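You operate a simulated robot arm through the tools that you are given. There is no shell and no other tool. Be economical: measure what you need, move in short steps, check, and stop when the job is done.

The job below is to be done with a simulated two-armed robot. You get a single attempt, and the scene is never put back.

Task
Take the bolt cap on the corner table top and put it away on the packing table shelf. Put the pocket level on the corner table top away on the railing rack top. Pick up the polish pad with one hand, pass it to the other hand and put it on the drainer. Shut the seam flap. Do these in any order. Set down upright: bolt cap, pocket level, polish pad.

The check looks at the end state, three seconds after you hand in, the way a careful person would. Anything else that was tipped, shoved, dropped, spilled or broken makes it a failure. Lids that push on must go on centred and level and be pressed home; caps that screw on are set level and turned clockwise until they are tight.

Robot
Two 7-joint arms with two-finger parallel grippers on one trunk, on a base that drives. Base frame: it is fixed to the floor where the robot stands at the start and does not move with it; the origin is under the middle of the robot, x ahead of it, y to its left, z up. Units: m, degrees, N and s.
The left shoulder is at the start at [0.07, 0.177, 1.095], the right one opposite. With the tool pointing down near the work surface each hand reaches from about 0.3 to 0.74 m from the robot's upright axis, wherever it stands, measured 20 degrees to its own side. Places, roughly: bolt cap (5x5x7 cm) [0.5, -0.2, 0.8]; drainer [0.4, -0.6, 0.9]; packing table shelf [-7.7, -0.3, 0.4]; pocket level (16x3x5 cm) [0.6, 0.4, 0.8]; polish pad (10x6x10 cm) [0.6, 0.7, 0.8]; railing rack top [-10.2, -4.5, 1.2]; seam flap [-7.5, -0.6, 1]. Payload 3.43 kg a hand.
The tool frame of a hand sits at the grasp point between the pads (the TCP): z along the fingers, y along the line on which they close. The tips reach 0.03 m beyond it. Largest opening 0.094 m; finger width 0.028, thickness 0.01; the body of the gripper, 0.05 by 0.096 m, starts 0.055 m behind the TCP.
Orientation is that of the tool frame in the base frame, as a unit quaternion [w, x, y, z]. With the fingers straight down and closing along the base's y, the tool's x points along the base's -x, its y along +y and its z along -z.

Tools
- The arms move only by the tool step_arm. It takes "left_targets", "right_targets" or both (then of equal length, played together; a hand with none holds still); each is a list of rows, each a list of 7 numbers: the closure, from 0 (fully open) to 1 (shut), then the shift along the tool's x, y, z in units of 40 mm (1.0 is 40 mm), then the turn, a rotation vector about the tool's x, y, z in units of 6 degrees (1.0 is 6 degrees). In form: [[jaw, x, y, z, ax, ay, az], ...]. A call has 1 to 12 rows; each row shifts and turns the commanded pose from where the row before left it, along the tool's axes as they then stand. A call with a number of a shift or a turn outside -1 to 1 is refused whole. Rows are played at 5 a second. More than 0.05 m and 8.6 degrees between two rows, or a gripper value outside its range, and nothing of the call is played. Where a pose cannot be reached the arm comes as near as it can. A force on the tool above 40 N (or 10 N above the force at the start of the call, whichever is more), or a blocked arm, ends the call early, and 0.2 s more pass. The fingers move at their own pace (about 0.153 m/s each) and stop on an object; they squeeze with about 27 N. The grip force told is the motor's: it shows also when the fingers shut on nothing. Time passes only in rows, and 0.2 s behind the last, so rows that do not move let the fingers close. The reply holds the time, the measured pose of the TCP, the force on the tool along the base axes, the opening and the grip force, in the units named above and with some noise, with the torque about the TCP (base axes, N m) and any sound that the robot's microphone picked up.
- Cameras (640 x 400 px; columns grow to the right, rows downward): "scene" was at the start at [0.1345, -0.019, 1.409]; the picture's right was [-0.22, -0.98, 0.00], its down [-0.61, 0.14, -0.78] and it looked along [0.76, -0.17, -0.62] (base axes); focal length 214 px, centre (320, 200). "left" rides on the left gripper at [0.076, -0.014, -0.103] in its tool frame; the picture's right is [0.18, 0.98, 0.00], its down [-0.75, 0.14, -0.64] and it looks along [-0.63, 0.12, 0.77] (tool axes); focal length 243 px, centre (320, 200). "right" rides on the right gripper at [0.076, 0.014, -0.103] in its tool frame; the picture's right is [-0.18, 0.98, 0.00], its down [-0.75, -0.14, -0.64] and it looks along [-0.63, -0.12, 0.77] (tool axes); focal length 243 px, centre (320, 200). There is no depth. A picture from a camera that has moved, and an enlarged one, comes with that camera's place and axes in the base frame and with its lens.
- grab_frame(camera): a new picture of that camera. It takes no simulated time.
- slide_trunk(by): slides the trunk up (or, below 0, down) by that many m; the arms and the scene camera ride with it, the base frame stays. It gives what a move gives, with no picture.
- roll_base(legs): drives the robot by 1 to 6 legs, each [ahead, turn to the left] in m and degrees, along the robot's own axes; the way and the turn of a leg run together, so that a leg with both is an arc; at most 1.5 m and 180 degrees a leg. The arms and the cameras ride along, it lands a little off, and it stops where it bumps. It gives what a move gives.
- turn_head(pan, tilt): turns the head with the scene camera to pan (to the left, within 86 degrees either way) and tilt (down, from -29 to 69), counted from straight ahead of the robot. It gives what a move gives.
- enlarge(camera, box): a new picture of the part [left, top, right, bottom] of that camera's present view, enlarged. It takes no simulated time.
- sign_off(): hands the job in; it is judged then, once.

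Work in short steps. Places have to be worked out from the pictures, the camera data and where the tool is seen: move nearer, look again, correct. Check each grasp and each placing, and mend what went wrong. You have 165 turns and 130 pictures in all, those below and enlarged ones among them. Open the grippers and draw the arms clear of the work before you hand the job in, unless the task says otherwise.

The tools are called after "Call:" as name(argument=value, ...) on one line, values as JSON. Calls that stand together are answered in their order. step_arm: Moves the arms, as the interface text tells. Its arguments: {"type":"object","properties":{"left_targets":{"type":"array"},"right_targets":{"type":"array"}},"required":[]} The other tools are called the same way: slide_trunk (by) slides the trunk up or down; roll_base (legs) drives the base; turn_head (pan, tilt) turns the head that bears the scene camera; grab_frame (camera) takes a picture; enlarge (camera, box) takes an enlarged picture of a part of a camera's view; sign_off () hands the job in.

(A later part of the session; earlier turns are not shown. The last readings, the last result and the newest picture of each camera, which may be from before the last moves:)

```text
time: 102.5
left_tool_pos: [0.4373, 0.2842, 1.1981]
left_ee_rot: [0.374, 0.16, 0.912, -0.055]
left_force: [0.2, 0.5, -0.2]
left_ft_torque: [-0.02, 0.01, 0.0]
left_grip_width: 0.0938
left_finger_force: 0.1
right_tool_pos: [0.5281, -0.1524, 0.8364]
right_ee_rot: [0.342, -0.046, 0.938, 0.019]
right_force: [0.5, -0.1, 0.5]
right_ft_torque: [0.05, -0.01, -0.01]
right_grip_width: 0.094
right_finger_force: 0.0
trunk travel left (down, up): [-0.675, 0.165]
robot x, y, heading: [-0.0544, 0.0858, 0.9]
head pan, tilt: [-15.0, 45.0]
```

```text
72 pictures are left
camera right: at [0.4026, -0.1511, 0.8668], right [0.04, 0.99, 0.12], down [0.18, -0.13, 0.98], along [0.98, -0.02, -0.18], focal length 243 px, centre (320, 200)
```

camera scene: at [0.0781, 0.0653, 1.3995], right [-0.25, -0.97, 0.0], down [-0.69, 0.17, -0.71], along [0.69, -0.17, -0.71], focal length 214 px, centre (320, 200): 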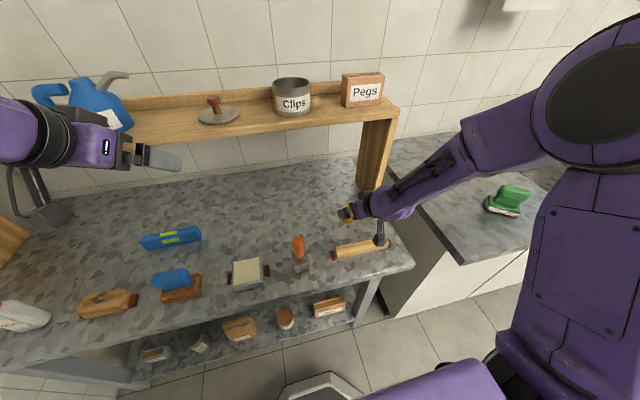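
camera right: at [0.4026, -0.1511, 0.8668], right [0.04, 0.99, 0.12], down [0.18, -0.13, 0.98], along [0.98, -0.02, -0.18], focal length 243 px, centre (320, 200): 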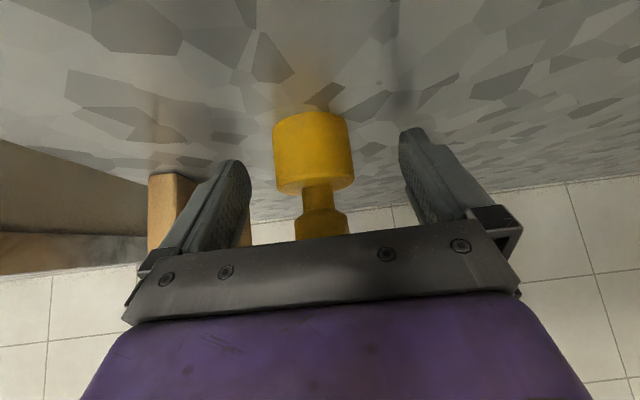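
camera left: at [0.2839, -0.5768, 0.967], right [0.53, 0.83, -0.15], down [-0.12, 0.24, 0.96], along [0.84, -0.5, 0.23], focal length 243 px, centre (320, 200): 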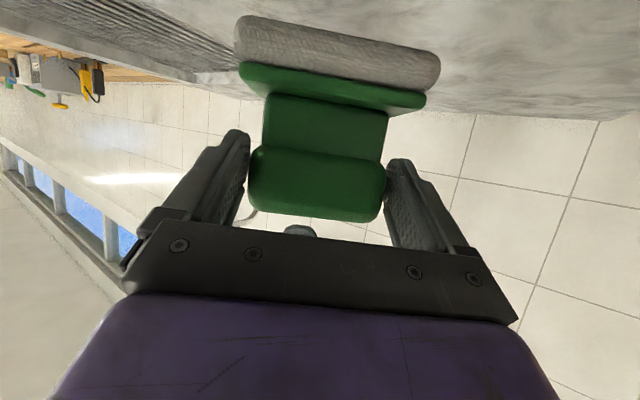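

Now the body sits between the finger pads. Close and check the width.

Call:
step_arm(right_targets=[[1, 0, 0, 0, 0, 0, 0], [1, 0, 0, 0, 0, 0, 0], [1, 0, 0, 0, 0, 0, 0]])

Call:
grab_frame(camera="right")

```text
time: 103.3
left_tool_pos: [0.4362, 0.2843, 1.1971]
left_ee_rot: [0.374, 0.161, 0.912, -0.055]
left_force: [0.2, 0.3, 0.4]
left_ft_torque: [0.0, -0.02, -0.03]
left_grip_width: 0.0942
left_finger_force: 0.1
right_tool_pos: [0.5281, -0.1519, 0.8375]
right_ee_rot: [0.341, -0.046, 0.939, 0.019]
right_force: [0.9, 1.0, 0.1]
right_ft_torque: [-0.04, -0.04, 0.02]
right_grip_width: 0.0434
right_finger_force: 26.7
trunk travel left (down, up): [-0.675, 0.165]
robot x, y, heading: [-0.0527, 0.0856, 0.8]
head pan, tilt: [-15.0, 45.0]
```

```text
71 pictures are left
camera right: at [0.4025, -0.1511, 0.8668], right [0.04, 0.99, 0.12], down [0.18, -0.13, 0.98], along [0.98, -0.02, -0.18], focal length 243 px, centre (320, 200)
```

right: 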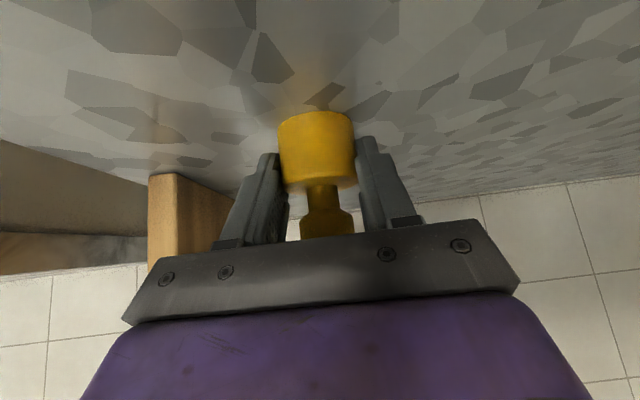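

Good grip. Lift and pull back from under the shelf edge.

Call:
step_arm(right_targets=[[1, -0.32, 0, -0.38, 0, 0, 0], [1, -0.32, 0, -0.38, 0, 0, 0], [1, -0.4, 0, -0.48, 0, 0, 0], [1, -0.4, 0, -0.48, 0, 0, 0], [1, 0.2, 0, -0.9, 0, 0, 0], [1, 0.2, 0, -0.9, 0, 0, 0], [1, 0.2, 0, -0.9, 0, 0, 0]])

Call:
grab_frame(camera="right")

```text
time: 104.9
left_tool_pos: [0.4376, 0.2848, 1.1983]
left_ee_rot: [0.374, 0.16, 0.912, -0.054]
left_force: [-0.6, 0.2, -0.3]
left_ft_torque: [0.0, 0.0, 0.01]
left_grip_width: 0.0942
left_finger_force: 0.0
right_tool_pos: [0.4592, -0.1604, 0.9785]
right_ee_rot: [0.342, -0.046, 0.938, 0.019]
right_force: [0.4, -0.6, -0.3]
right_ft_torque: [0.03, 0.0, 0.03]
right_grip_width: 0.0434
right_finger_force: 26.7
right hand out of reach, approached as far as the arm can: row 7
trunk travel left (down, up): [-0.675, 0.165]
robot x, y, heading: [-0.0493, 0.0818, 0.8]
head pan, tilt: [-15.0, 45.0]
```

```text
70 pictures are left
camera right: at [0.3346, -0.1587, 1.0088], right [0.04, 0.99, 0.12], down [0.18, -0.13, 0.98], along [0.98, -0.02, -0.18], focal length 243 px, centre (320, 200)
```

right: 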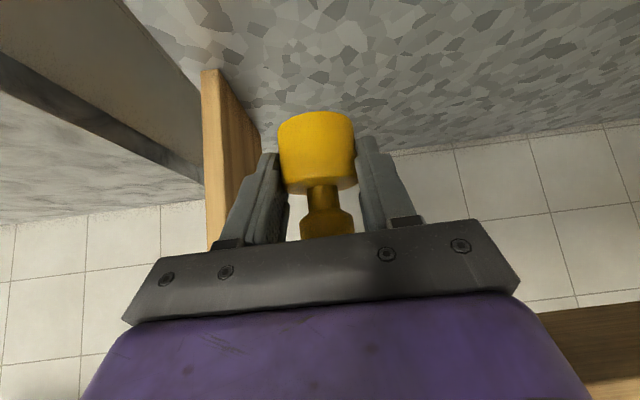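

Bolt cap is held well. Now I reposition the robot to y≈0.3 with a slight right heading so the left hand can take the pocket level from its left side, tilted under the shelf.

Call:
roll_base(legs=[[-0.25, 0], [0, 89], [0.22, 0], [0, -89], [0.25, 0], [0, -15]])

Call:
turn_head(pan=20, tilt=45)

Call:
grab_frame(camera="scene")

```text
time: 117.9
left_tool_pos: [0.4735, 0.3678, 1.1986]
left_ee_rot: [0.364, 0.279, 0.883, -0.103]
left_force: [-0.6, 0.2, -0.4]
left_ft_torque: [-0.01, -0.01, 0.01]
left_grip_width: 0.094
left_finger_force: 0.0
right_tool_pos: [0.3787, -0.0674, 0.9797]
right_ee_rot: [0.342, 0.079, 0.936, -0.026]
right_force: [0.3, -0.8, -0.5]
right_ft_torque: [0.0, 0.01, 0.0]
right_grip_width: 0.0433
right_finger_force: 27.3
trunk travel left (down, up): [-0.675, 0.165]
robot x, y, heading: [-0.0486, 0.303, -14.6]
head pan, tilt: [-15.0, 45.0]
```

```text
time: 118.9
left_tool_pos: [0.4733, 0.3677, 1.1984]
left_ee_rot: [0.363, 0.28, 0.882, -0.104]
left_force: [1.0, 0.2, 0.9]
left_ft_torque: [-0.01, 0.02, 0.0]
left_grip_width: 0.0942
left_finger_force: 0.0
right_tool_pos: [0.3792, -0.0682, 0.9789]
right_ee_rot: [0.341, 0.079, 0.936, -0.026]
right_force: [0.6, -0.4, 0.1]
right_ft_torque: [0.01, 0.01, -0.02]
right_grip_width: 0.0435
right_finger_force: 26.8
trunk travel left (down, up): [-0.675, 0.165]
robot x, y, heading: [-0.0482, 0.3067, -14.5]
head pan, tilt: [20.0, 45.0]
```

```text
69 pictures are left
camera scene: at [0.0805, 0.2988, 1.3995], right [0.09, -1.0, 0.0], down [-0.7, -0.07, -0.71], along [0.7, 0.07, -0.71], focal length 214 px, centre (320, 200)
```

scene: 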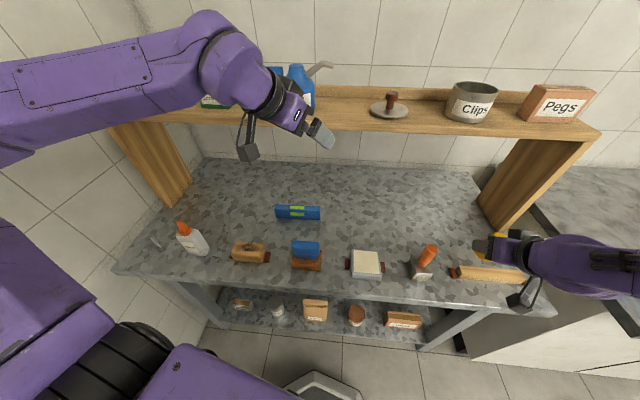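

The level lies at about (0.586, 0.42), square to the table. I yaw the left hand to point right-down (heading −90°, pitch 45°) at the current safe height.

Call:
step_arm(left_targets=[[0, 0, 0, 0, 0.71, -0.02, 0.72], [0, 0, 0, 0, 0.71, -0.02, 0.72], [0, 0, 0, 0, 0.71, -0.02, 0.72], [0, 0, 0, 0, 0.71, -0.02, 0.72], [0, 0, 0, 0, 0.71, -0.02, 0.72], [0, 0, 0, 0, 0.71, -0.02, 0.72], [0, 0, 0, 0, 0.71, -0.02, 0.72], [0, 0, 0, 0, 0.71, -0.02, 0.72], [0, 0, 0, 0, 0.71, -0.02, 0.72]])

Call:
grab_frame(camera="scene")

```text
time: 120.9
left_tool_pos: [0.4744, 0.3674, 1.1994]
left_ee_rot: [0.36, 0.304, 0.874, -0.114]
left_force: [-0.2, 0.5, -0.3]
left_ft_torque: [0.03, 0.02, -0.04]
left_grip_width: 0.0938
left_finger_force: 0.0
left hand out of reach, approached as far as the arm can: row 1, 2, 3, 4, 5, 6, 7, 8, 9
right_tool_pos: [0.379, -0.0675, 0.979]
right_ee_rot: [0.341, 0.079, 0.936, -0.026]
right_force: [0.0, -0.7, -0.1]
right_ft_torque: [-0.02, 0.02, -0.02]
right_grip_width: 0.0435
right_finger_force: 26.8
trunk travel left (down, up): [-0.675, 0.165]
robot x, y, heading: [-0.0526, 0.3002, -14.7]
head pan, tilt: [20.0, 45.0]
```

```text
68 pictures are left
camera scene: at [0.0805, 0.2988, 1.3995], right [0.09, -1.0, 0.0], down [-0.7, -0.07, -0.71], along [0.7, 0.07, -0.71], focal length 214 px, centre (320, 200)
```

scene: 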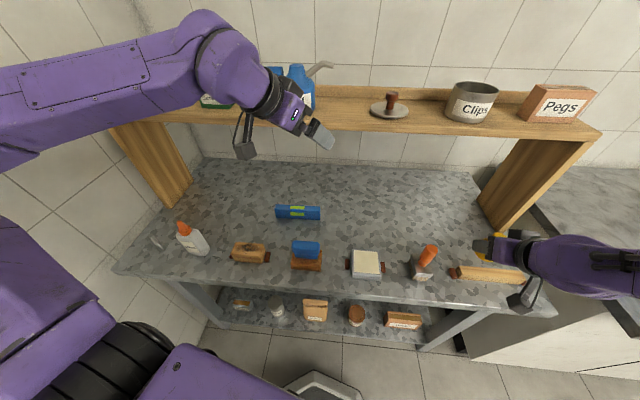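

The pose is joint-limited with the pitch on. I un-pitch to vertical, move to a comfortable spot at (0.44, 0.45, 1.08), then yaw.

Call:
step_arm(left_targets=[[0, 0, 0, 0, 0, 1, 0], [0, 0, 0, 0, 0, 1, 0], [0, 0, 0, 0, 0, 1, 0], [0, 0, 0, 0, 0, 1, 0], [0, 0, 0, 0, 0, 1, 0], [0, 0, 0, 0, 0, 1, 0], [0, 0, 0, 0, 0, 1, 0], [0, 0.47, 0.3, 0.75, 0, 0.45, 0], [0, 0.47, 0.3, 0.75, 0, 0, 0], [0, 0.47, 0.3, 0.75, 0, 0, 0], [0, 0.47, 0.3, 0.75, 0, 0, 0]])

Call:
step_arm(left_targets=[[0, 0, 0, 0, 0, 0, 0.98], [0, 0, 0, 0, 0, 0, 0.98], [0, 0, 0, 0, 0, 0, 0.98], [0, 0, 0, 0, 0, 0, 0.98], [0, 0, 0, 0, 0, 0, 0.98], [0, 0, 0, 0, 0, 0, 0.98], [0, 0, 0, 0, 0, 0, 0.98], [0, 0, 0, 0, 0, 0, 0.98]])

```text
time: 123.3
left_tool_pos: [0.5198, 0.3987, 1.0587]
left_ee_rot: [0.317, 0.309, 0.891, -0.099]
left_force: [0.9, -0.5, -0.6]
left_ft_torque: [0.0, 0.0, -0.02]
left_grip_width: 0.0941
left_finger_force: 0.0
left hand out of reach, approached as far as the arm can: row 1, 2, 3, 4, 5, 6, 7
right_tool_pos: [0.3801, -0.0671, 0.9792]
right_ee_rot: [0.342, 0.078, 0.936, -0.026]
right_force: [-0.5, -0.3, -0.4]
right_ft_torque: [0.01, -0.01, -0.01]
right_grip_width: 0.0434
right_finger_force: 26.8
trunk travel left (down, up): [-0.675, 0.165]
robot x, y, heading: [-0.0486, 0.3062, -14.7]
head pan, tilt: [20.0, 45.0]
```

```text
time: 125.1
left_tool_pos: [0.5192, 0.3964, 1.0583]
left_ee_rot: [0.322, 0.353, 0.875, -0.081]
left_force: [-0.5, -0.6, -0.3]
left_ft_torque: [-0.02, -0.01, -0.03]
left_grip_width: 0.0941
left_finger_force: 0.2
left hand out of reach, approached as far as the arm can: row 2, 3, 4, 5, 6, 7, 8
right_tool_pos: [0.3787, -0.0673, 0.9788]
right_ee_rot: [0.341, 0.079, 0.937, -0.026]
right_force: [-0.2, -0.7, -0.7]
right_ft_torque: [0.01, 0.0, -0.02]
right_grip_width: 0.0434
right_finger_force: 27.0
trunk travel left (down, up): [-0.675, 0.165]
robot x, y, heading: [-0.0533, 0.3066, -14.6]
head pan, tilt: [20.0, 45.0]
```

Lower down there's more freedom. I move back and un-pitch here.

Call:
step_arm(left_targets=[[0, 0.6, -0.17, -0.5, 0, 0, 0], [0, 0.6, -0.17, -0.5, 0, 0, 0], [0, 0.6, -0.17, -0.5, 0, 0, 0], [0, 0, 0, 0, 0, 1, 0], [0, 0, 0, 0, 0, 1, 0], [0, 0, 0, 0, 0, 1, 0], [0, 0, 0, 0, 0, 1, 0], [0, 0, 0, 0, 0, 1, 0], [0, 0, 0, 0, 0, 1, 0]])

Call:
grab_frame(camera="scene")

```text
time: 127.1
left_tool_pos: [0.4904, 0.413, 1.0586]
left_ee_rot: [0.323, 0.352, 0.875, -0.081]
left_force: [-0.2, -0.4, -0.3]
left_ft_torque: [-0.03, -0.01, -0.04]
left_grip_width: 0.0937
left_finger_force: 0.1
left hand out of reach, approached as far as the arm can: row 2, 3, 4, 5, 6, 7, 8, 9
right_tool_pos: [0.379, -0.0669, 0.9796]
right_ee_rot: [0.342, 0.079, 0.936, -0.025]
right_force: [0.0, 0.4, -0.2]
right_ft_torque: [-0.02, 0.0, -0.03]
right_grip_width: 0.0433
right_finger_force: 26.9
trunk travel left (down, up): [-0.675, 0.165]
robot x, y, heading: [-0.046, 0.3015, -14.6]
head pan, tilt: [20.0, 45.0]
```

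```text
67 pictures are left
camera scene: at [0.0804, 0.2988, 1.3996], right [0.09, -1.0, 0.0], down [-0.7, -0.07, -0.71], along [0.7, 0.07, -0.71], focal length 214 px, centre (320, 200)
```

scene: 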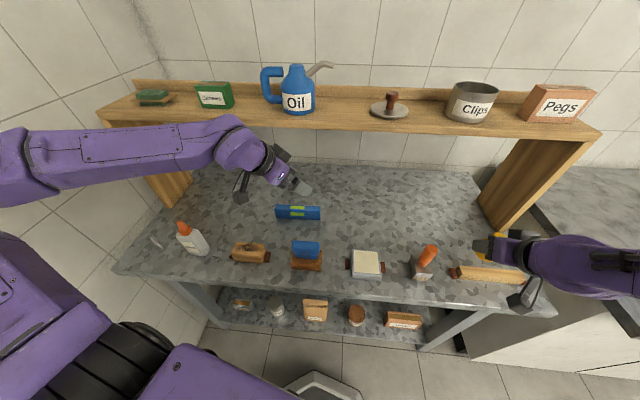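

The arm is in an awkward configuration. I undo the yaw (turn back left 30°), then un-pitch.

Call:
step_arm(left_targets=[[0, 0, 0, 0, -0.62, 0.08, -0.78], [0, 0, 0, 0, -0.62, 0.08, -0.78], [0, 0, 0, 0, -0.62, 0.08, -0.78], [0, 0, 0, 0, -0.62, 0.08, -0.78], [0, 0, 0, 0, -0.62, 0.08, -0.78], [0, 0, 0, 0, 0, 1, 0], [0, 0, 0, 0, 0, 1, 0], [0, 0, 0, 0, 0, 1, 0], [0, 0, 0, 0, 0, 1, 0], [0, 0, 0, 0, 0, 1, 0], [0, 0, 0, 0, 0, 1, 0]])

```text
time: 129.5
left_tool_pos: [0.4902, 0.413, 1.0593]
left_ee_rot: [0.027, 0.108, 0.993, 0.039]
left_force: [0.1, 1.1, 0.1]
left_ft_torque: [-0.03, 0.0, 0.01]
left_grip_width: 0.0939
left_finger_force: 0.2
right_tool_pos: [0.3801, -0.0669, 0.9788]
right_ee_rot: [0.341, 0.081, 0.936, -0.027]
right_force: [0.4, -0.3, -0.5]
right_ft_torque: [0.0, 0.02, 0.04]
right_grip_width: 0.0436
right_finger_force: 27.4
trunk travel left (down, up): [-0.675, 0.165]
robot x, y, heading: [-0.0477, 0.3043, -14.7]
head pan, tilt: [20.0, 45.0]
```

Vertical again and free. Now yaw right at vertical by ~70°.

Call:
step_arm(left_targets=[[0, 0.4, 0, 0, 0, 0, 0.98], [0, 0.3, 0, 0, 0, 0, 0.98], [0, 0, 0, 0, 0, 0, 0.98], [0, 0, 0, 0, 0, 0, 0.98], [0, 0, 0, 0, 0, 0, 0.98], [0, 0, 0, 0, 0, 0, 0.98], [0, 0, 0, 0, 0, 0, 0.98], [0, 0, 0, 0, 0, 0, 0.98], [0, 0, 0, 0, 0, 0, 0.98], [0, 0, 0, 0, 0, 0, 0.98], [0, 0, 0, 0, 0, 0, 0.98], [0, 0, 0, 0, 0, 0, 0.98]])

```text
time: 132.1
left_tool_pos: [0.4752, 0.4155, 1.0589]
left_ee_rot: [0.026, 0.159, 0.986, 0.04]
left_force: [0.0, -0.3, -0.2]
left_ft_torque: [0.01, -0.02, -0.02]
left_grip_width: 0.0939
left_finger_force: 0.1
left hand out of reach, approached as far as the arm can: row 2, 3, 4, 5, 6, 7, 8, 9, 10, 11, 12
right_tool_pos: [0.3787, -0.0679, 0.9787]
right_ee_rot: [0.341, 0.079, 0.937, -0.026]
right_force: [0.2, 0.4, -0.6]
right_ft_torque: [0.01, 0.01, -0.04]
right_grip_width: 0.0433
right_finger_force: 27.3
trunk travel left (down, up): [-0.675, 0.165]
robot x, y, heading: [-0.0504, 0.3082, -14.5]
head pan, tilt: [20.0, 45.0]
```

Clockwise is at its limit here; I try counter-clockwise instead (hand then comes from the level's right side).

Call:
step_arm(left_targets=[[0, 0, 0, 0, 0, 0, -0.98], [0, 0, 0, 0, 0, 0, -0.98], [0, 0, 0, 0, 0, 0, -0.98], [0, 0, 0, 0, 0, 0, -0.98], [0, 0, 0, 0, 0, 0, -0.98], [0, 0, 0, 0, 0, 0, -0.98], [0, 0, 0, 0, 0, 0, -0.98], [0, 0, 0, 0, 0, 0, -0.98], [0, 0, 0, 0, 0, 0, -0.98], [0, 0, 0, 0, 0, 0, -0.98], [0, 0, 0, 0, 0, 0, -0.98], [0, 0, 0, 0, 0, 0, -0.98]])

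```text
time: 134.7
left_tool_pos: [0.4747, 0.4161, 1.0581]
left_ee_rot: [0.045, -0.441, 0.896, 0.017]
left_force: [0.3, 0.2, -0.3]
left_ft_torque: [-0.01, 0.0, -0.06]
left_grip_width: 0.0939
left_finger_force: 0.1
right_tool_pos: [0.3789, -0.0679, 0.9791]
right_ee_rot: [0.341, 0.08, 0.936, -0.027]
right_force: [-0.9, 0.4, 0.2]
right_ft_torque: [0.0, -0.02, -0.01]
right_grip_width: 0.0435
right_finger_force: 26.7
trunk travel left (down, up): [-0.675, 0.165]
robot x, y, heading: [-0.0519, 0.3051, -14.8]
head pan, tilt: [20.0, 45.0]
```

Works. Continue to heading 90° and start pitching.

Call:
step_arm(left_targets=[[0, 0, 0, 0, 0, 0, -0.98], [0, 0, 0, 0, 0, 0, -0.98], [0, 0, 0, 0, 0, 0, -0.98], [0, 0, 0, 0, 0, 0, -0.98], [0, 0, 0, 0, 0, 0, -0.98], [0, 0, 0, 0, 0, 0, -0.98], [0, 0, 0, 0, 0, -1, -0.3], [0, 0, 0, 0, 0, -1, 0], [0, 0, 0, 0, 0, -1, 0], [0, 0, 0, 0, 0, -1, 0], [0, 0, 0, 0, 0, -1, 0], [0, 0, 0, 0, 0, -1, 0]])

Call:
grab_frame(camera="scene")

Call:
grab_frame(camera="left")

```text
time: 137.3
left_tool_pos: [0.4745, 0.415, 1.0595]
left_ee_rot: [-0.266, 0.667, -0.659, -0.221]
left_force: [-0.7, -0.6, -0.1]
left_ft_torque: [0.0, -0.03, 0.0]
left_grip_width: 0.0939
left_finger_force: 0.1
right_tool_pos: [0.3792, -0.0687, 0.9779]
right_ee_rot: [0.342, 0.079, 0.936, -0.025]
right_force: [0.6, 0.5, -0.5]
right_ft_torque: [0.02, -0.01, 0.02]
right_grip_width: 0.0433
right_finger_force: 26.9
trunk travel left (down, up): [-0.675, 0.165]
robot x, y, heading: [-0.0484, 0.3038, -14.2]
head pan, tilt: [20.0, 45.0]
```

```text
66 pictures are left
camera scene: at [0.0806, 0.2974, 1.3995], right [0.09, -1.0, 0.0], down [-0.7, -0.07, -0.71], along [0.7, 0.07, -0.71], focal length 214 px, centre (320, 200)
```

scene: 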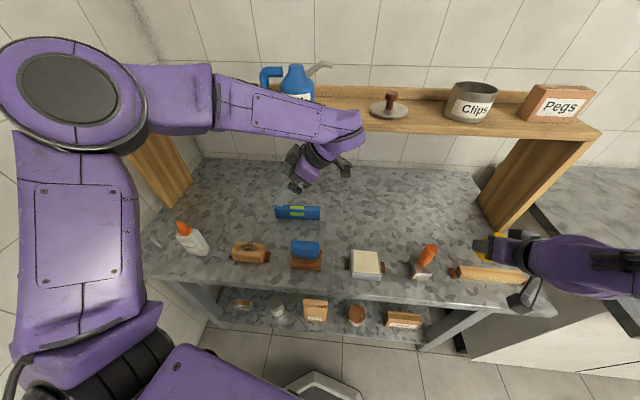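

```text
65 pictures are left
camera left: at [0.4836, 0.2895, 1.0877], right [-0.97, -0.13, -0.18], down [-0.2, 0.16, 0.97], along [-0.09, 0.98, -0.18], focal length 243 px, centre (320, 200)
```

left: 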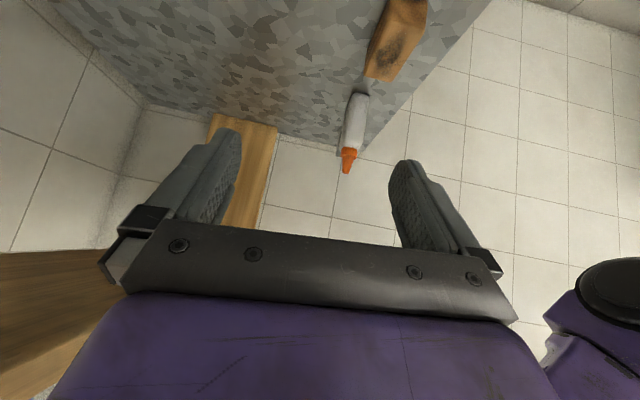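

Counter-clockwise works and now the jaws close along x. I steepen the pitch to 50°, go to (0.50, 0.28) right of the level, and start descending there.

Call:
step_arm(left_targets=[[0, 0, 0, 0, -0.23, -0.78, 0.2], [0, 0, 0, 0, -0.23, -0.78, 0.2], [0, 0.54, -0.16, -0.65, 0, 0, 0], [0, 0.54, -0.16, -0.65, 0, 0, 0], [0, 0.54, -0.16, -0.65, 0, 0, 0], [0, 0.54, -0.16, -0.65, 0, 0, 0], [0, 0.64, 0, 0.535, 0, 0, 0], [0, 0.64, 0, 0.535, 0, 0, 0], [0, 0.64, 0, 0.535, 0, 0, 0]])

Call:
grab_frame(camera="scene")

Call:
grab_frame(camera="left")

```text
time: 139.3
left_tool_pos: [0.4993, 0.2787, 0.9612]
left_ee_rot: [0.298, -0.639, 0.645, 0.294]
left_force: [-0.1, -0.3, -0.1]
left_ft_torque: [-0.02, 0.03, -0.03]
left_grip_width: 0.0937
left_finger_force: 0.0
right_tool_pos: [0.378, -0.0686, 0.9796]
right_ee_rot: [0.341, 0.081, 0.936, -0.026]
right_force: [0.6, 0.5, -0.6]
right_ft_torque: [0.0, -0.03, 0.01]
right_grip_width: 0.0436
right_finger_force: 26.9
trunk travel left (down, up): [-0.675, 0.165]
robot x, y, heading: [-0.0451, 0.3014, -15.0]
head pan, tilt: [20.0, 45.0]
```

```text
64 pictures are left
camera scene: at [0.0813, 0.298, 1.3995], right [0.09, -1.0, 0.0], down [-0.7, -0.07, -0.71], along [0.7, 0.07, -0.71], focal length 214 px, centre (320, 200)
```

scene: 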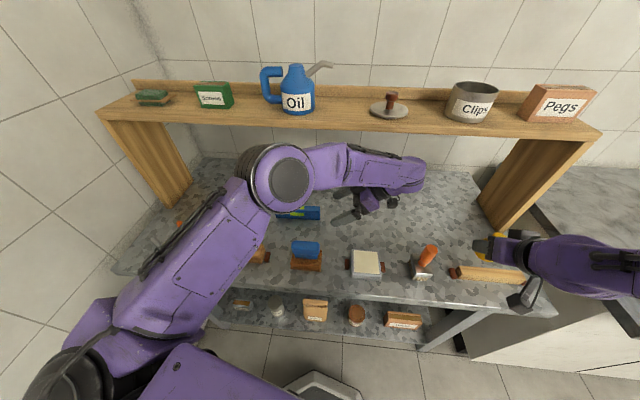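

```text
63 pictures are left
camera left: at [0.5111, 0.15, 0.9682], right [-0.98, -0.11, -0.14], down [-0.14, 0.0, 0.99], along [-0.11, 0.99, -0.02], focal length 243 px, centre (320, 200)
```

left: 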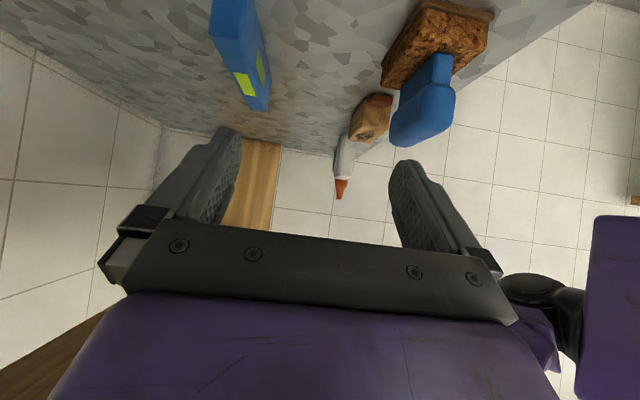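

Orientation is exact now. I continue down, watching the elbow relative to the stamp below it.

Call:
step_arm(left_targets=[[0, 0.56, 0, 0.47, 0, 0, 0], [0, 0.56, 0, 0.47, 0, 0, 0], [0, 0.56, 0, 0.47, 0, 0, 0]])

Call:
grab_frame(camera="scene")

Call:
grab_frame(camera="left")

```text
time: 140.1
left_tool_pos: [0.4989, 0.2779, 0.8727]
left_ee_rot: [0.298, -0.639, 0.645, 0.295]
left_force: [-0.2, -0.2, -0.3]
left_ft_torque: [0.03, -0.01, -0.01]
left_grip_width: 0.094
left_finger_force: 0.1
right_tool_pos: [0.3786, -0.0687, 0.9794]
right_ee_rot: [0.342, 0.08, 0.936, -0.027]
right_force: [-0.2, 0.5, 0.1]
right_ft_torque: [0.01, 0.01, 0.02]
right_grip_width: 0.0435
right_finger_force: 27.3
trunk travel left (down, up): [-0.675, 0.165]
robot x, y, heading: [-0.0465, 0.3038, -14.6]
head pan, tilt: [20.0, 45.0]
```

```text
62 pictures are left
camera scene: at [0.081, 0.2984, 1.3995], right [0.09, -1.0, 0.0], down [-0.7, -0.07, -0.71], along [0.7, 0.07, -0.71], focal length 214 px, centre (320, 200)
```

scene: 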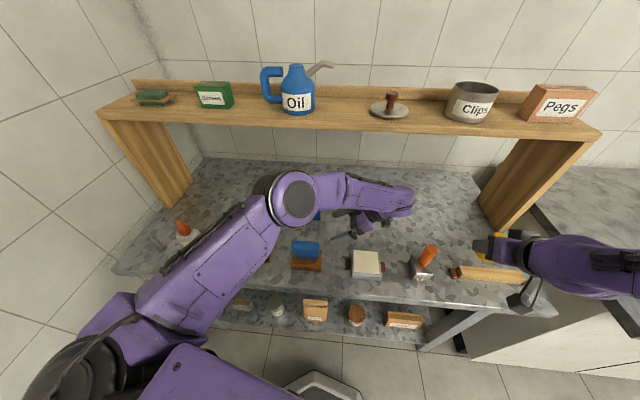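

```text
61 pictures are left
camera left: at [0.5115, 0.1495, 0.8805], right [-0.98, -0.11, -0.14], down [-0.14, 0.0, 0.99], along [-0.11, 0.99, -0.02], focal length 243 px, centre (320, 200)
```

left: 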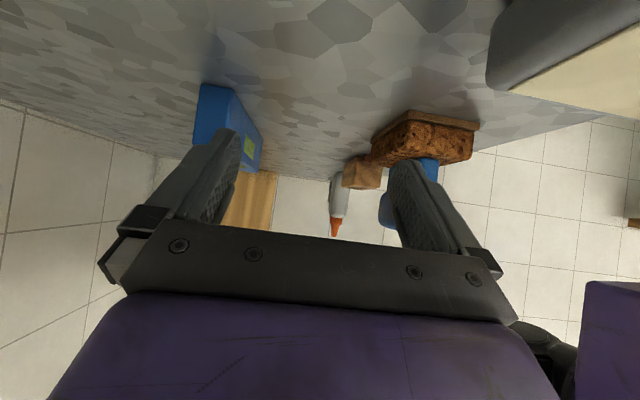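

Now I move forward in x by 8.7 cm at this height to line up with the level's axis (tips still right of its end).

Call:
step_arm(left_targets=[[0, 0, -0.72, 0, 0, 0, 0], [0, 0, -0.72, 0, 0, 0, 0], [0, 0, -0.72, 0, 0, 0, 0], [0, 0.25, 0, 0.21, 0, 0, 0]])

Call:
grab_frame(camera="left")

Call:
grab_frame(camera="scene")

```text
time: 141.1
left_tool_pos: [0.5602, 0.2776, 0.8638]
left_ee_rot: [0.297, -0.639, 0.646, 0.295]
left_force: [0.5, -0.2, -0.2]
left_ft_torque: [0.0, 0.01, -0.02]
left_grip_width: 0.0939
left_finger_force: 0.1
left hand out of reach, approached as far as the arm can: row 3
right_tool_pos: [0.3792, -0.0677, 0.9783]
right_ee_rot: [0.34, 0.081, 0.936, -0.027]
right_force: [-0.2, 0.2, -0.1]
right_ft_torque: [0.03, 0.02, -0.01]
right_grip_width: 0.0436
right_finger_force: 26.8
trunk travel left (down, up): [-0.675, 0.165]
robot x, y, heading: [-0.0519, 0.3002, -14.6]
head pan, tilt: [20.0, 45.0]
```

```text
60 pictures are left
camera left: at [0.5719, 0.1495, 0.8717], right [-0.98, -0.11, -0.14], down [-0.14, 0.0, 0.99], along [-0.11, 0.99, -0.02], focal length 243 px, centre (320, 200)
```

left: 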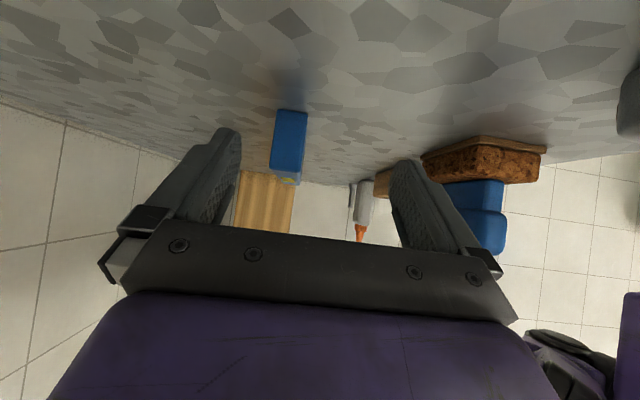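

```text
59 pictures are left
camera scene: at [0.0811, 0.2986, 1.3995], right [0.09, -1.0, 0.0], down [-0.7, -0.07, -0.71], along [0.7, 0.07, -0.71], focal length 214 px, centre (320, 200)
```

scene: 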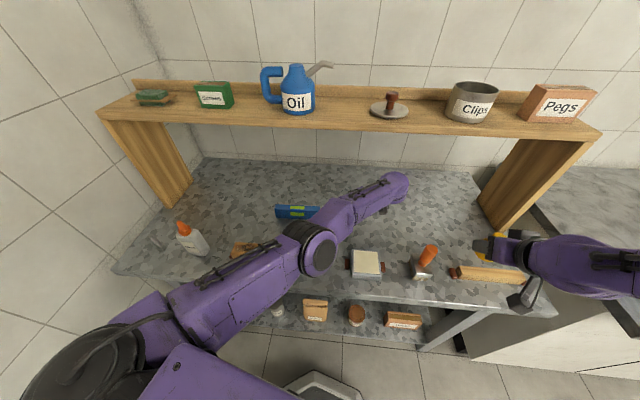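

The arm is near full stretch; the level's axis is at x≈0.581 while the TCP is at 0.560. I nudge the base forward 2.5 cm.

Call:
roll_base(legs=[[0.025, 0]])

Call:
grab_frame(camera="left")

```text
time: 141.9
left_tool_pos: [0.5825, 0.2716, 0.8645]
left_ee_rot: [0.298, -0.64, 0.645, 0.293]
left_force: [-0.9, 1.1, -0.5]
left_ft_torque: [-0.04, 0.01, 0.0]
left_grip_width: 0.0938
left_finger_force: 0.0
right_tool_pos: [0.4009, -0.0748, 0.9795]
right_ee_rot: [0.342, 0.08, 0.936, -0.027]
right_force: [-0.7, 0.5, 0.7]
right_ft_torque: [0.02, 0.01, 0.02]
right_grip_width: 0.0434
right_finger_force: 26.7
trunk travel left (down, up): [-0.675, 0.165]
robot x, y, heading: [-0.0265, 0.2968, -14.5]
head pan, tilt: [20.0, 45.0]
```

```text
58 pictures are left
camera left: at [0.5938, 0.1437, 0.8737], right [-0.98, -0.11, -0.14], down [-0.14, 0.0, 0.99], along [-0.11, 0.99, -0.02], focal length 243 px, centre (320, 200)
```

left: 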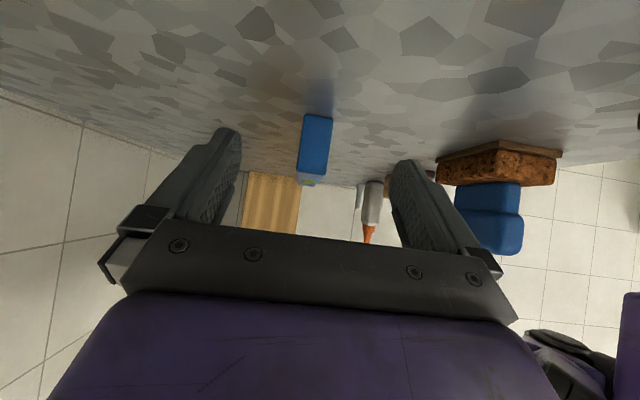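

Centred. Down 2 cm, then slide along the level toward +y.

Call:
step_arm(left_targets=[[0, 0.37, 0, 0.31, 0, 0, 0], [0, -0.535, 0, 0.64, 0, 0, 0], [0, -0.535, 0, 0.64, 0, 0, 0], [0, 0, 0, 0, 0, 0, 0]])

Call:
grab_frame(camera="left")

```text
time: 142.9
left_tool_pos: [0.5794, 0.3385, 0.8472]
left_ee_rot: [0.299, -0.639, 0.645, 0.294]
left_force: [0.4, 0.4, 0.3]
left_ft_torque: [-0.01, -0.02, -0.02]
left_grip_width: 0.0939
left_finger_force: 0.1
left hand out of reach, approached as far as the arm can: row 1
right_tool_pos: [0.4015, -0.0754, 0.9793]
right_ee_rot: [0.342, 0.079, 0.936, -0.025]
right_force: [0.2, -0.3, -0.6]
right_ft_torque: [0.01, 0.01, 0.01]
right_grip_width: 0.0433
right_finger_force: 26.6
trunk travel left (down, up): [-0.675, 0.165]
robot x, y, heading: [-0.0254, 0.2979, -14.7]
head pan, tilt: [20.0, 45.0]
```

```text
57 pictures are left
camera left: at [0.5922, 0.2101, 0.8547], right [-0.98, -0.11, -0.14], down [-0.14, 0.0, 0.99], along [-0.11, 0.99, -0.02], focal length 243 px, centre (320, 200)
```

left: 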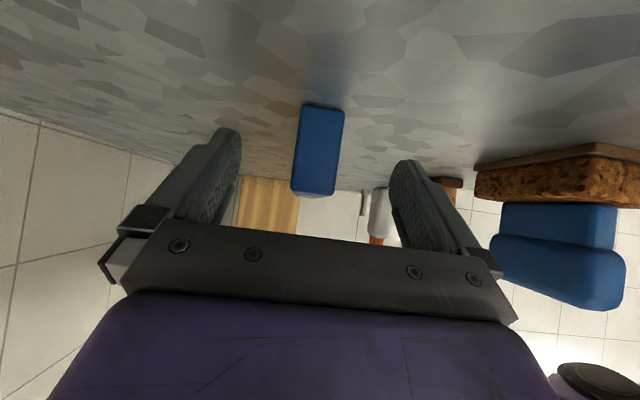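

Clear. Two more rows forward, then close.

Call:
step_arm(left_targets=[[0, -0.535, 0, 0.64, 0, 0, 0], [0, -0.535, 0, 0.64, 0, 0, 0], [1, 0, 0, 0, 0, 0, 0], [1, 0, 0, 0, 0, 0, 0], [1, 0, 0, 0, 0, 0, 0]])

Call:
grab_frame(camera="left")

```text
time: 144.1
left_tool_pos: [0.5805, 0.4058, 0.8464]
left_ee_rot: [0.298, -0.639, 0.645, 0.294]
left_force: [0.5, -0.3, 2.5]
left_ft_torque: [-0.16, 0.04, 0.11]
left_grip_width: 0.0297
left_finger_force: 27.1
right_tool_pos: [0.4028, -0.073, 0.9786]
right_ee_rot: [0.34, 0.08, 0.937, -0.027]
right_force: [0.4, 0.8, -0.2]
right_ft_torque: [0.02, 0.01, 0.02]
right_grip_width: 0.0433
right_finger_force: 26.9
trunk travel left (down, up): [-0.675, 0.165]
robot x, y, heading: [-0.0248, 0.2959, -14.8]
head pan, tilt: [20.0, 45.0]
```

```text
56 pictures are left
camera left: at [0.5925, 0.2772, 0.8541], right [-0.98, -0.11, -0.14], down [-0.14, 0.0, 0.99], along [-0.11, 0.99, -0.02], focal length 243 px, centre (320, 200)
```

left: 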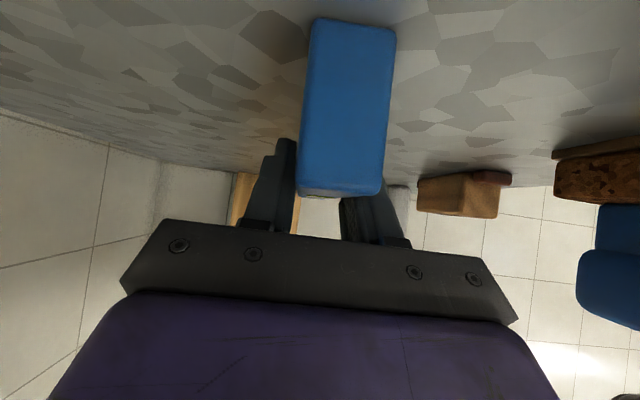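

Gripped (30 mm). I check the scene for the elbow's clearance before lifting.

Call:
grab_frame(camera="scene")

```text
55 pictures are left
camera scene: at [0.1044, 0.2922, 1.3996], right [0.09, -1.0, 0.0], down [-0.7, -0.07, -0.71], along [0.7, 0.07, -0.71], focal length 214 px, centre (320, 200)
```

scene: 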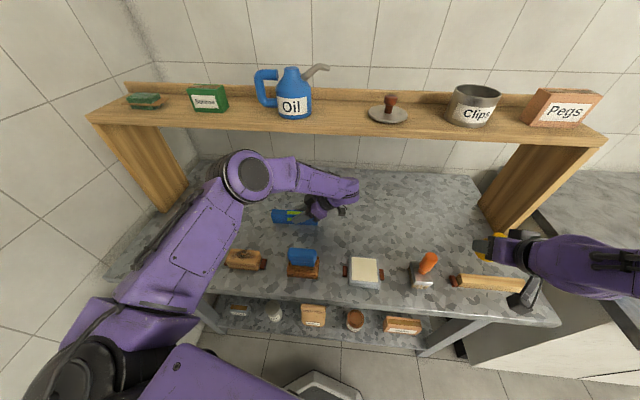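

Everything's upright. Lift 2 cm, then back the base out 15 cm so that the arm leaves the shelf area unchanged.

Call:
step_arm(left_targets=[[1, -0.19, 0, -0.16, 0, 0, 0], [1, -0.24, 0, -0.2, 0, 0, 0], [1, 0, 0, 0, 0, 0, 0]])

Call:
roll_base(legs=[[-0.1, 0]])

Call:
grab_frame(camera="left")

Call:
grab_frame(camera="scene")

```text
time: 144.9
left_tool_pos: [0.5798, 0.4053, 0.8704]
left_ee_rot: [0.298, -0.64, 0.645, 0.294]
left_force: [0.2, 0.0, -2.5]
left_ft_torque: [-0.03, 0.0, 0.02]
left_grip_width: 0.0298
left_finger_force: 27.5
right_tool_pos: [0.4027, -0.0742, 0.9785]
right_ee_rot: [0.342, 0.08, 0.936, -0.027]
right_force: [-0.5, 0.0, -0.5]
right_ft_torque: [-0.02, -0.04, 0.01]
right_grip_width: 0.0433
right_finger_force: 26.7
trunk travel left (down, up): [-0.675, 0.165]
robot x, y, heading: [-0.0231, 0.2971, -14.6]
head pan, tilt: [20.0, 45.0]
```

```text
time: 146.1
left_tool_pos: [0.4853, 0.4315, 0.8684]
left_ee_rot: [0.298, -0.639, 0.645, 0.295]
left_force: [0.7, 0.4, -1.8]
left_ft_torque: [-0.01, -0.03, -0.03]
left_grip_width: 0.03
left_finger_force: 26.3
right_tool_pos: [0.306, -0.0489, 0.9792]
right_ee_rot: [0.341, 0.079, 0.936, -0.026]
right_force: [-0.2, 1.0, -0.2]
right_ft_torque: [-0.01, 0.0, 0.0]
right_grip_width: 0.0434
right_finger_force: 27.5
trunk travel left (down, up): [-0.675, 0.165]
robot x, y, heading: [-0.1203, 0.3225, -14.7]
head pan, tilt: [20.0, 45.0]
```

```text
54 pictures are left
camera left: at [0.4958, 0.3028, 0.8769], right [-0.98, -0.11, -0.14], down [-0.14, 0.0, 0.99], along [-0.11, 0.99, -0.02], focal length 243 px, centre (320, 200)
```

left: 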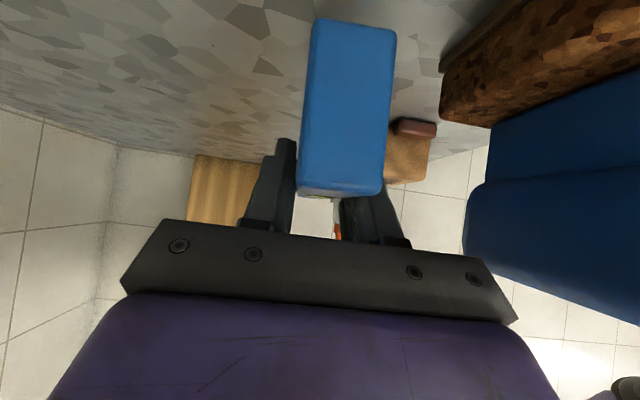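

```text
53 pictures are left
camera scene: at [0.0078, 0.3177, 1.3995], right [0.09, -1.0, 0.0], down [-0.7, -0.07, -0.71], along [0.7, 0.07, -0.71], focal length 214 px, centre (320, 200)
```

scene: 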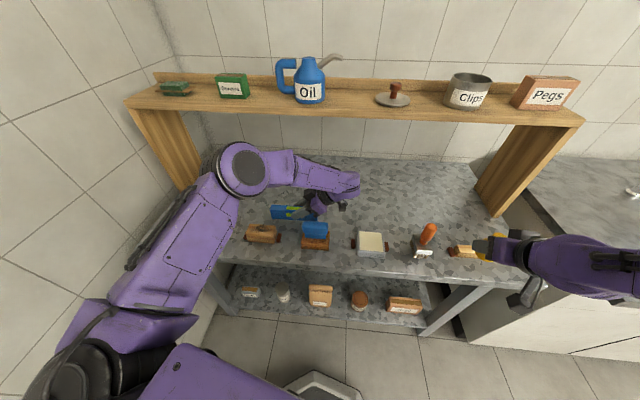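

The stamp is just beside the gripper, so I lift everything straight up with the trunk.

Call:
slide_trunk(by=0.155)

Call:
roll_base(legs=[[-0.35, 0]])

Call:
grab_frame(camera="scene")

```text
time: 147.9
left_tool_pos: [0.4838, 0.4312, 1.024]
left_ee_rot: [0.298, -0.639, 0.645, 0.294]
left_force: [-0.3, -0.4, -2.1]
left_ft_torque: [-0.04, 0.01, 0.0]
left_grip_width: 0.0298
left_finger_force: 27.3
right_tool_pos: [0.3068, -0.0485, 1.134]
right_ee_rot: [0.341, 0.08, 0.936, -0.026]
right_force: [0.8, -0.3, -0.7]
right_ft_torque: [0.01, -0.02, 0.02]
right_grip_width: 0.043
right_finger_force: 27.3
trunk travel left (down, up): [-0.83, 0.01]
robot x, y, heading: [-0.119, 0.3232, -14.4]
head pan, tilt: [20.0, 45.0]
```

```text
time: 150.2
left_tool_pos: [0.1471, 0.5182, 1.0226]
left_ee_rot: [0.297, -0.639, 0.645, 0.295]
left_force: [0.5, -0.1, -2.0]
left_ft_torque: [-0.03, 0.03, 0.0]
left_grip_width: 0.0298
left_finger_force: 27.2
right_tool_pos: [-0.0316, 0.0391, 1.1336]
right_ee_rot: [0.341, 0.08, 0.936, -0.026]
right_force: [0.3, -0.7, -0.7]
right_ft_torque: [0.0, 0.0, 0.03]
right_grip_width: 0.0432
right_finger_force: 26.7
trunk travel left (down, up): [-0.83, 0.01]
robot x, y, heading: [-0.4614, 0.4131, -14.5]
head pan, tilt: [20.0, 45.0]
```

```text
52 pictures are left
camera scene: at [-0.3289, 0.4052, 1.5543], right [0.09, -1.0, 0.0], down [-0.7, -0.07, -0.71], along [0.7, 0.07, -0.71], focal length 214 px, centre (320, 200)
```

scene: 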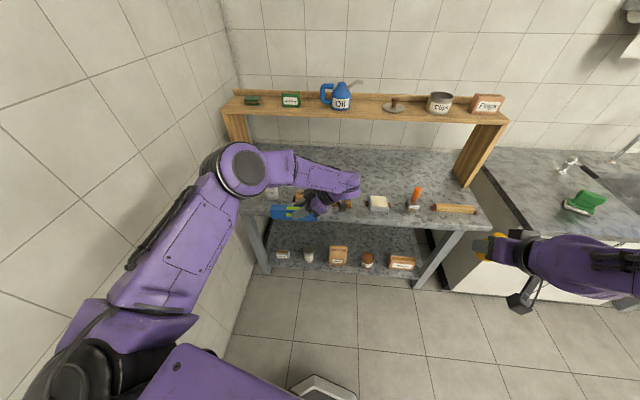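

Clear of the table. I turn right about 166° to face the far side and look.

Call:
roll_base(legs=[[0, -160]])

Call:
turn_head(pan=0, tilt=10)

Call:
grab_frame(camera="scene")

```text
time: 157.1
left_tool_pos: [-0.9909, 0.0983, 1.0233]
left_ee_rot: [0.342, 0.521, 0.744, -0.241]
left_force: [0.9, -0.6, -1.1]
left_ft_torque: [0.08, -0.01, -0.02]
left_grip_width: 0.0297
left_finger_force: 26.4
right_tool_pos: [-0.9925, 0.6083, 1.1331]
right_ee_rot: [0.035, 0.935, 0.088, -0.341]
right_force: [0.0, 0.4, -0.6]
right_ft_torque: [0.01, 0.03, -0.02]
right_grip_width: 0.0437
right_finger_force: 26.9
trunk travel left (down, up): [-0.83, 0.01]
robot x, y, heading: [-0.4612, 0.4129, -174.2]
head pan, tilt: [20.0, 45.0]
```

```text
time: 158.1
left_tool_pos: [-0.992, 0.0984, 1.0242]
left_ee_rot: [0.343, 0.521, 0.744, -0.241]
left_force: [0.4, 0.0, -1.2]
left_ft_torque: [0.05, 0.0, -0.02]
left_grip_width: 0.0301
left_finger_force: 27.3
right_tool_pos: [-0.9922, 0.6097, 1.1337]
right_ee_rot: [0.034, 0.936, 0.088, -0.34]
right_force: [0.1, -0.2, -0.4]
right_ft_torque: [-0.03, 0.0, 0.04]
right_grip_width: 0.0434
right_finger_force: 27.4
trunk travel left (down, up): [-0.83, 0.01]
robot x, y, heading: [-0.4617, 0.4115, -174.0]
head pan, tilt: [0.0, 10.0]
```

```text
51 pictures are left
camera scene: at [-0.6032, 0.3955, 1.6094], right [-0.1, 0.99, 0.0], down [0.17, 0.02, -0.98], along [-0.98, -0.1, -0.17], focal length 214 px, centre (320, 200)
```

scene: 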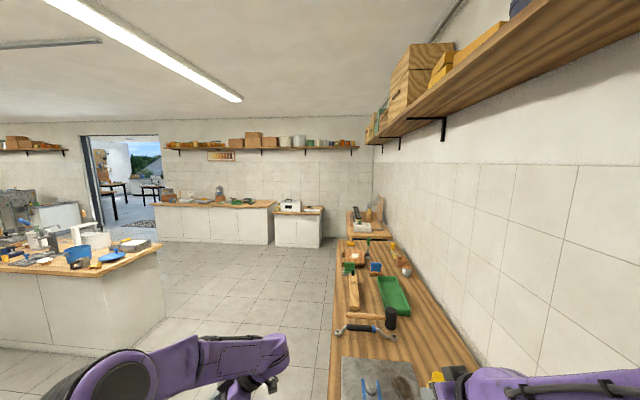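

The goal room is behind the far wall, via the doorway on the left. I drive a first stretch between the bench and the island toward (-3.2, -0.6).

Call:
roll_base(legs=[[0, 14], [1.5, 0], [1.4, 0]])

Call:
turn_head(pan=40, tilt=15)

Call:
grab_frame(camera="scene")

```text
time: 160.9
left_tool_pos: [-1.0057, -0.0565, 1.0197]
left_ee_rot: [0.37, 0.431, 0.799, -0.197]
left_force: [-0.2, -0.8, -1.3]
left_ft_torque: [0.01, 0.01, 0.01]
left_grip_width: 0.0298
left_finger_force: 27.1
right_tool_pos: [-1.1262, 0.4403, 1.1309]
right_ee_rot: [0.075, 0.92, 0.196, -0.332]
right_force: [-1.0, -0.2, -0.4]
right_ft_torque: [0.0, -0.03, 0.01]
right_grip_width: 0.0434
right_finger_force: 27.3
trunk travel left (down, up): [-0.83, 0.01]
robot x, y, heading: [-0.5592, 0.3689, -160.9]
head pan, tilt: [0.0, 10.0]
stopped in leg 2: the robot was blocked; the commanded pose is now the measured one
```

```text
time: 161.9
left_tool_pos: [-1.0028, -0.0579, 1.0231]
left_ee_rot: [0.368, 0.431, 0.799, -0.199]
left_force: [0.8, 0.7, -1.8]
left_ft_torque: [0.04, 0.03, -0.01]
left_grip_width: 0.0301
left_finger_force: 27.2
right_tool_pos: [-1.1227, 0.4402, 1.1337]
right_ee_rot: [0.075, 0.919, 0.197, -0.334]
right_force: [-0.1, -0.1, 0.2]
right_ft_torque: [-0.02, -0.01, 0.0]
right_grip_width: 0.0434
right_finger_force: 27.4
trunk travel left (down, up): [-0.83, 0.01]
robot x, y, heading: [-0.5587, 0.371, -160.8]
head pan, tilt: [40.0, 15.0]
```

```text
50 pictures are left
camera scene: at [-0.6541, 0.2719, 1.6013], right [-0.86, 0.51, 0.0], down [0.13, 0.22, -0.97], along [-0.49, -0.83, -0.26], focal length 214 px, centre (320, 200)
```

scene: 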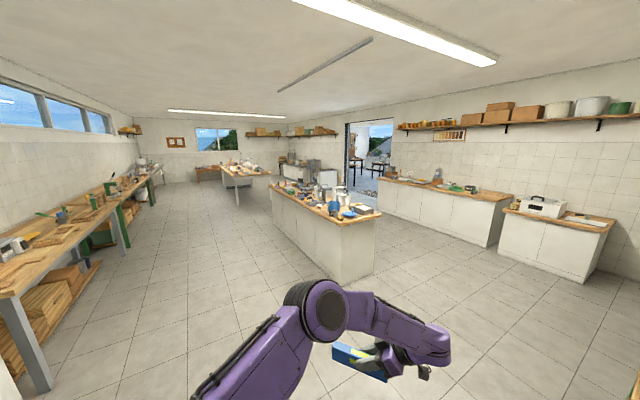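

The base touched the bench end on the right. I back off, turn left out of it, and go round the island's near corner toward (-3.4, -1.1).

Call:
roll_base(legs=[[-0.1, 0], [0, 41], [0.5, 0], [0, -38], [1.45, 0], [1.45, 0]])

Call:
turn_head(pan=60, tilt=15)

Call:
grab_frame(camera="scene")

```text
time: 182.9
left_tool_pos: [-3.8436, -1.5179, 1.0236]
left_ee_rot: [0.37, 0.424, 0.803, -0.196]
left_force: [-1.1, 0.5, -1.2]
left_ft_torque: [0.02, 0.02, 0.02]
left_grip_width: 0.0299
left_finger_force: 26.8
right_tool_pos: [-3.9741, -1.0223, 1.1336]
right_ee_rot: [0.078, 0.917, 0.205, -0.333]
right_force: [-0.1, -0.6, -0.6]
right_ft_torque: [0.02, -0.01, 0.02]
right_grip_width: 0.0434
right_finger_force: 27.2
trunk travel left (down, up): [-0.83, 0.01]
robot x, y, heading: [-3.4064, -1.0828, -159.5]
head pan, tilt: [40.0, 15.0]
```

```text
time: 183.8
left_tool_pos: [-3.8452, -1.5172, 1.024]
left_ee_rot: [0.37, 0.423, 0.803, -0.195]
left_force: [0.0, -0.5, -2.0]
left_ft_torque: [0.0, 0.01, 0.01]
left_grip_width: 0.0297
left_finger_force: 27.5
right_tool_pos: [-3.9746, -1.0231, 1.1343]
right_ee_rot: [0.077, 0.917, 0.204, -0.333]
right_force: [0.4, -0.2, -0.5]
right_ft_torque: [0.02, -0.01, 0.03]
right_grip_width: 0.0433
right_finger_force: 27.0
trunk travel left (down, up): [-0.83, 0.01]
robot x, y, heading: [-3.4072, -1.0847, -159.6]
head pan, tilt: [60.0, 15.0]
```

```text
49 pictures are left
camera scene: at [-3.4724, -1.1941, 1.6013], right [-0.99, 0.17, 0.0], down [0.04, 0.26, -0.97], along [-0.16, -0.95, -0.26], focal length 214 px, centre (320, 200)
```

scene: 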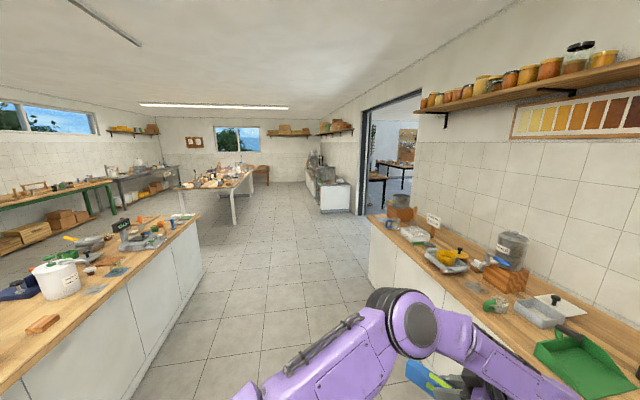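

The corridor between island and cabinets leads to the doorway (y −3.6…−5.6 at x≈−5.14). I drive along it, then turn to face the doorway.

Call:
roll_base(legs=[[0, 68], [1.5, 0], [1.5, 0], [0.5, 0], [0, -88]])

Call:
turn_head(pan=0, tilt=12)

Call:
grab_frame(camera="scene")

```text
time: 207.4
left_tool_pos: [-4.0988, -4.8319, 1.0232]
left_ee_rot: [0.331, 0.555, 0.719, -0.255]
left_force: [0.1, -0.5, -2.2]
left_ft_torque: [0.04, 0.02, 0.01]
left_grip_width: 0.0299
left_finger_force: 27.3
right_tool_pos: [-4.0524, -4.3209, 1.1325]
right_ee_rot: [0.019, 0.939, 0.045, -0.341]
right_force: [0.3, 0.2, 0.2]
right_ft_torque: [-0.03, 0.01, -0.04]
right_grip_width: 0.0432
right_finger_force: 27.2
trunk travel left (down, up): [-0.83, 0.01]
robot x, y, heading: [-3.5435, -4.5689, -179.7]
head pan, tilt: [60.0, 15.0]
```

```text
time: 208.7
left_tool_pos: [-4.0988, -4.8313, 1.023]
left_ee_rot: [0.331, 0.555, 0.719, -0.256]
left_force: [-0.3, -0.4, -1.7]
left_ft_torque: [0.07, 0.03, -0.01]
left_grip_width: 0.0298
left_finger_force: 27.2
right_tool_pos: [-4.0537, -4.3235, 1.1342]
right_ee_rot: [0.019, 0.939, 0.045, -0.341]
right_force: [0.5, -0.3, 0.1]
right_ft_torque: [0.01, 0.0, 0.0]
right_grip_width: 0.0433
right_finger_force: 27.1
trunk travel left (down, up): [-0.83, 0.01]
robot x, y, heading: [-3.5441, -4.5724, -179.5]
head pan, tilt: [0.0, 12.0]
```

```text
48 pictures are left
camera scene: at [-3.6856, -4.5717, 1.6062], right [-0.01, 1.0, 0.0], down [0.21, 0.0, -0.98], along [-0.98, -0.01, -0.21], focal length 214 px, centre (320, 200)
```

scene: 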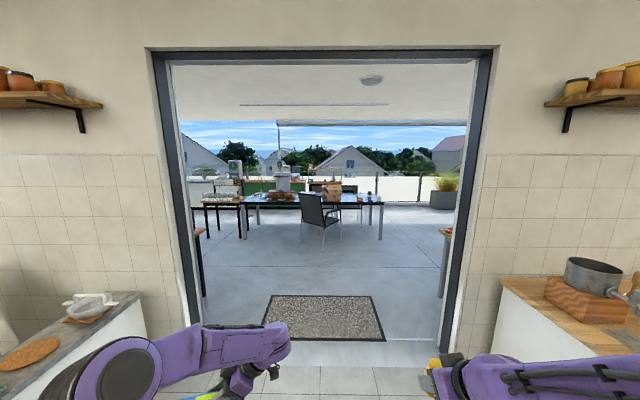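

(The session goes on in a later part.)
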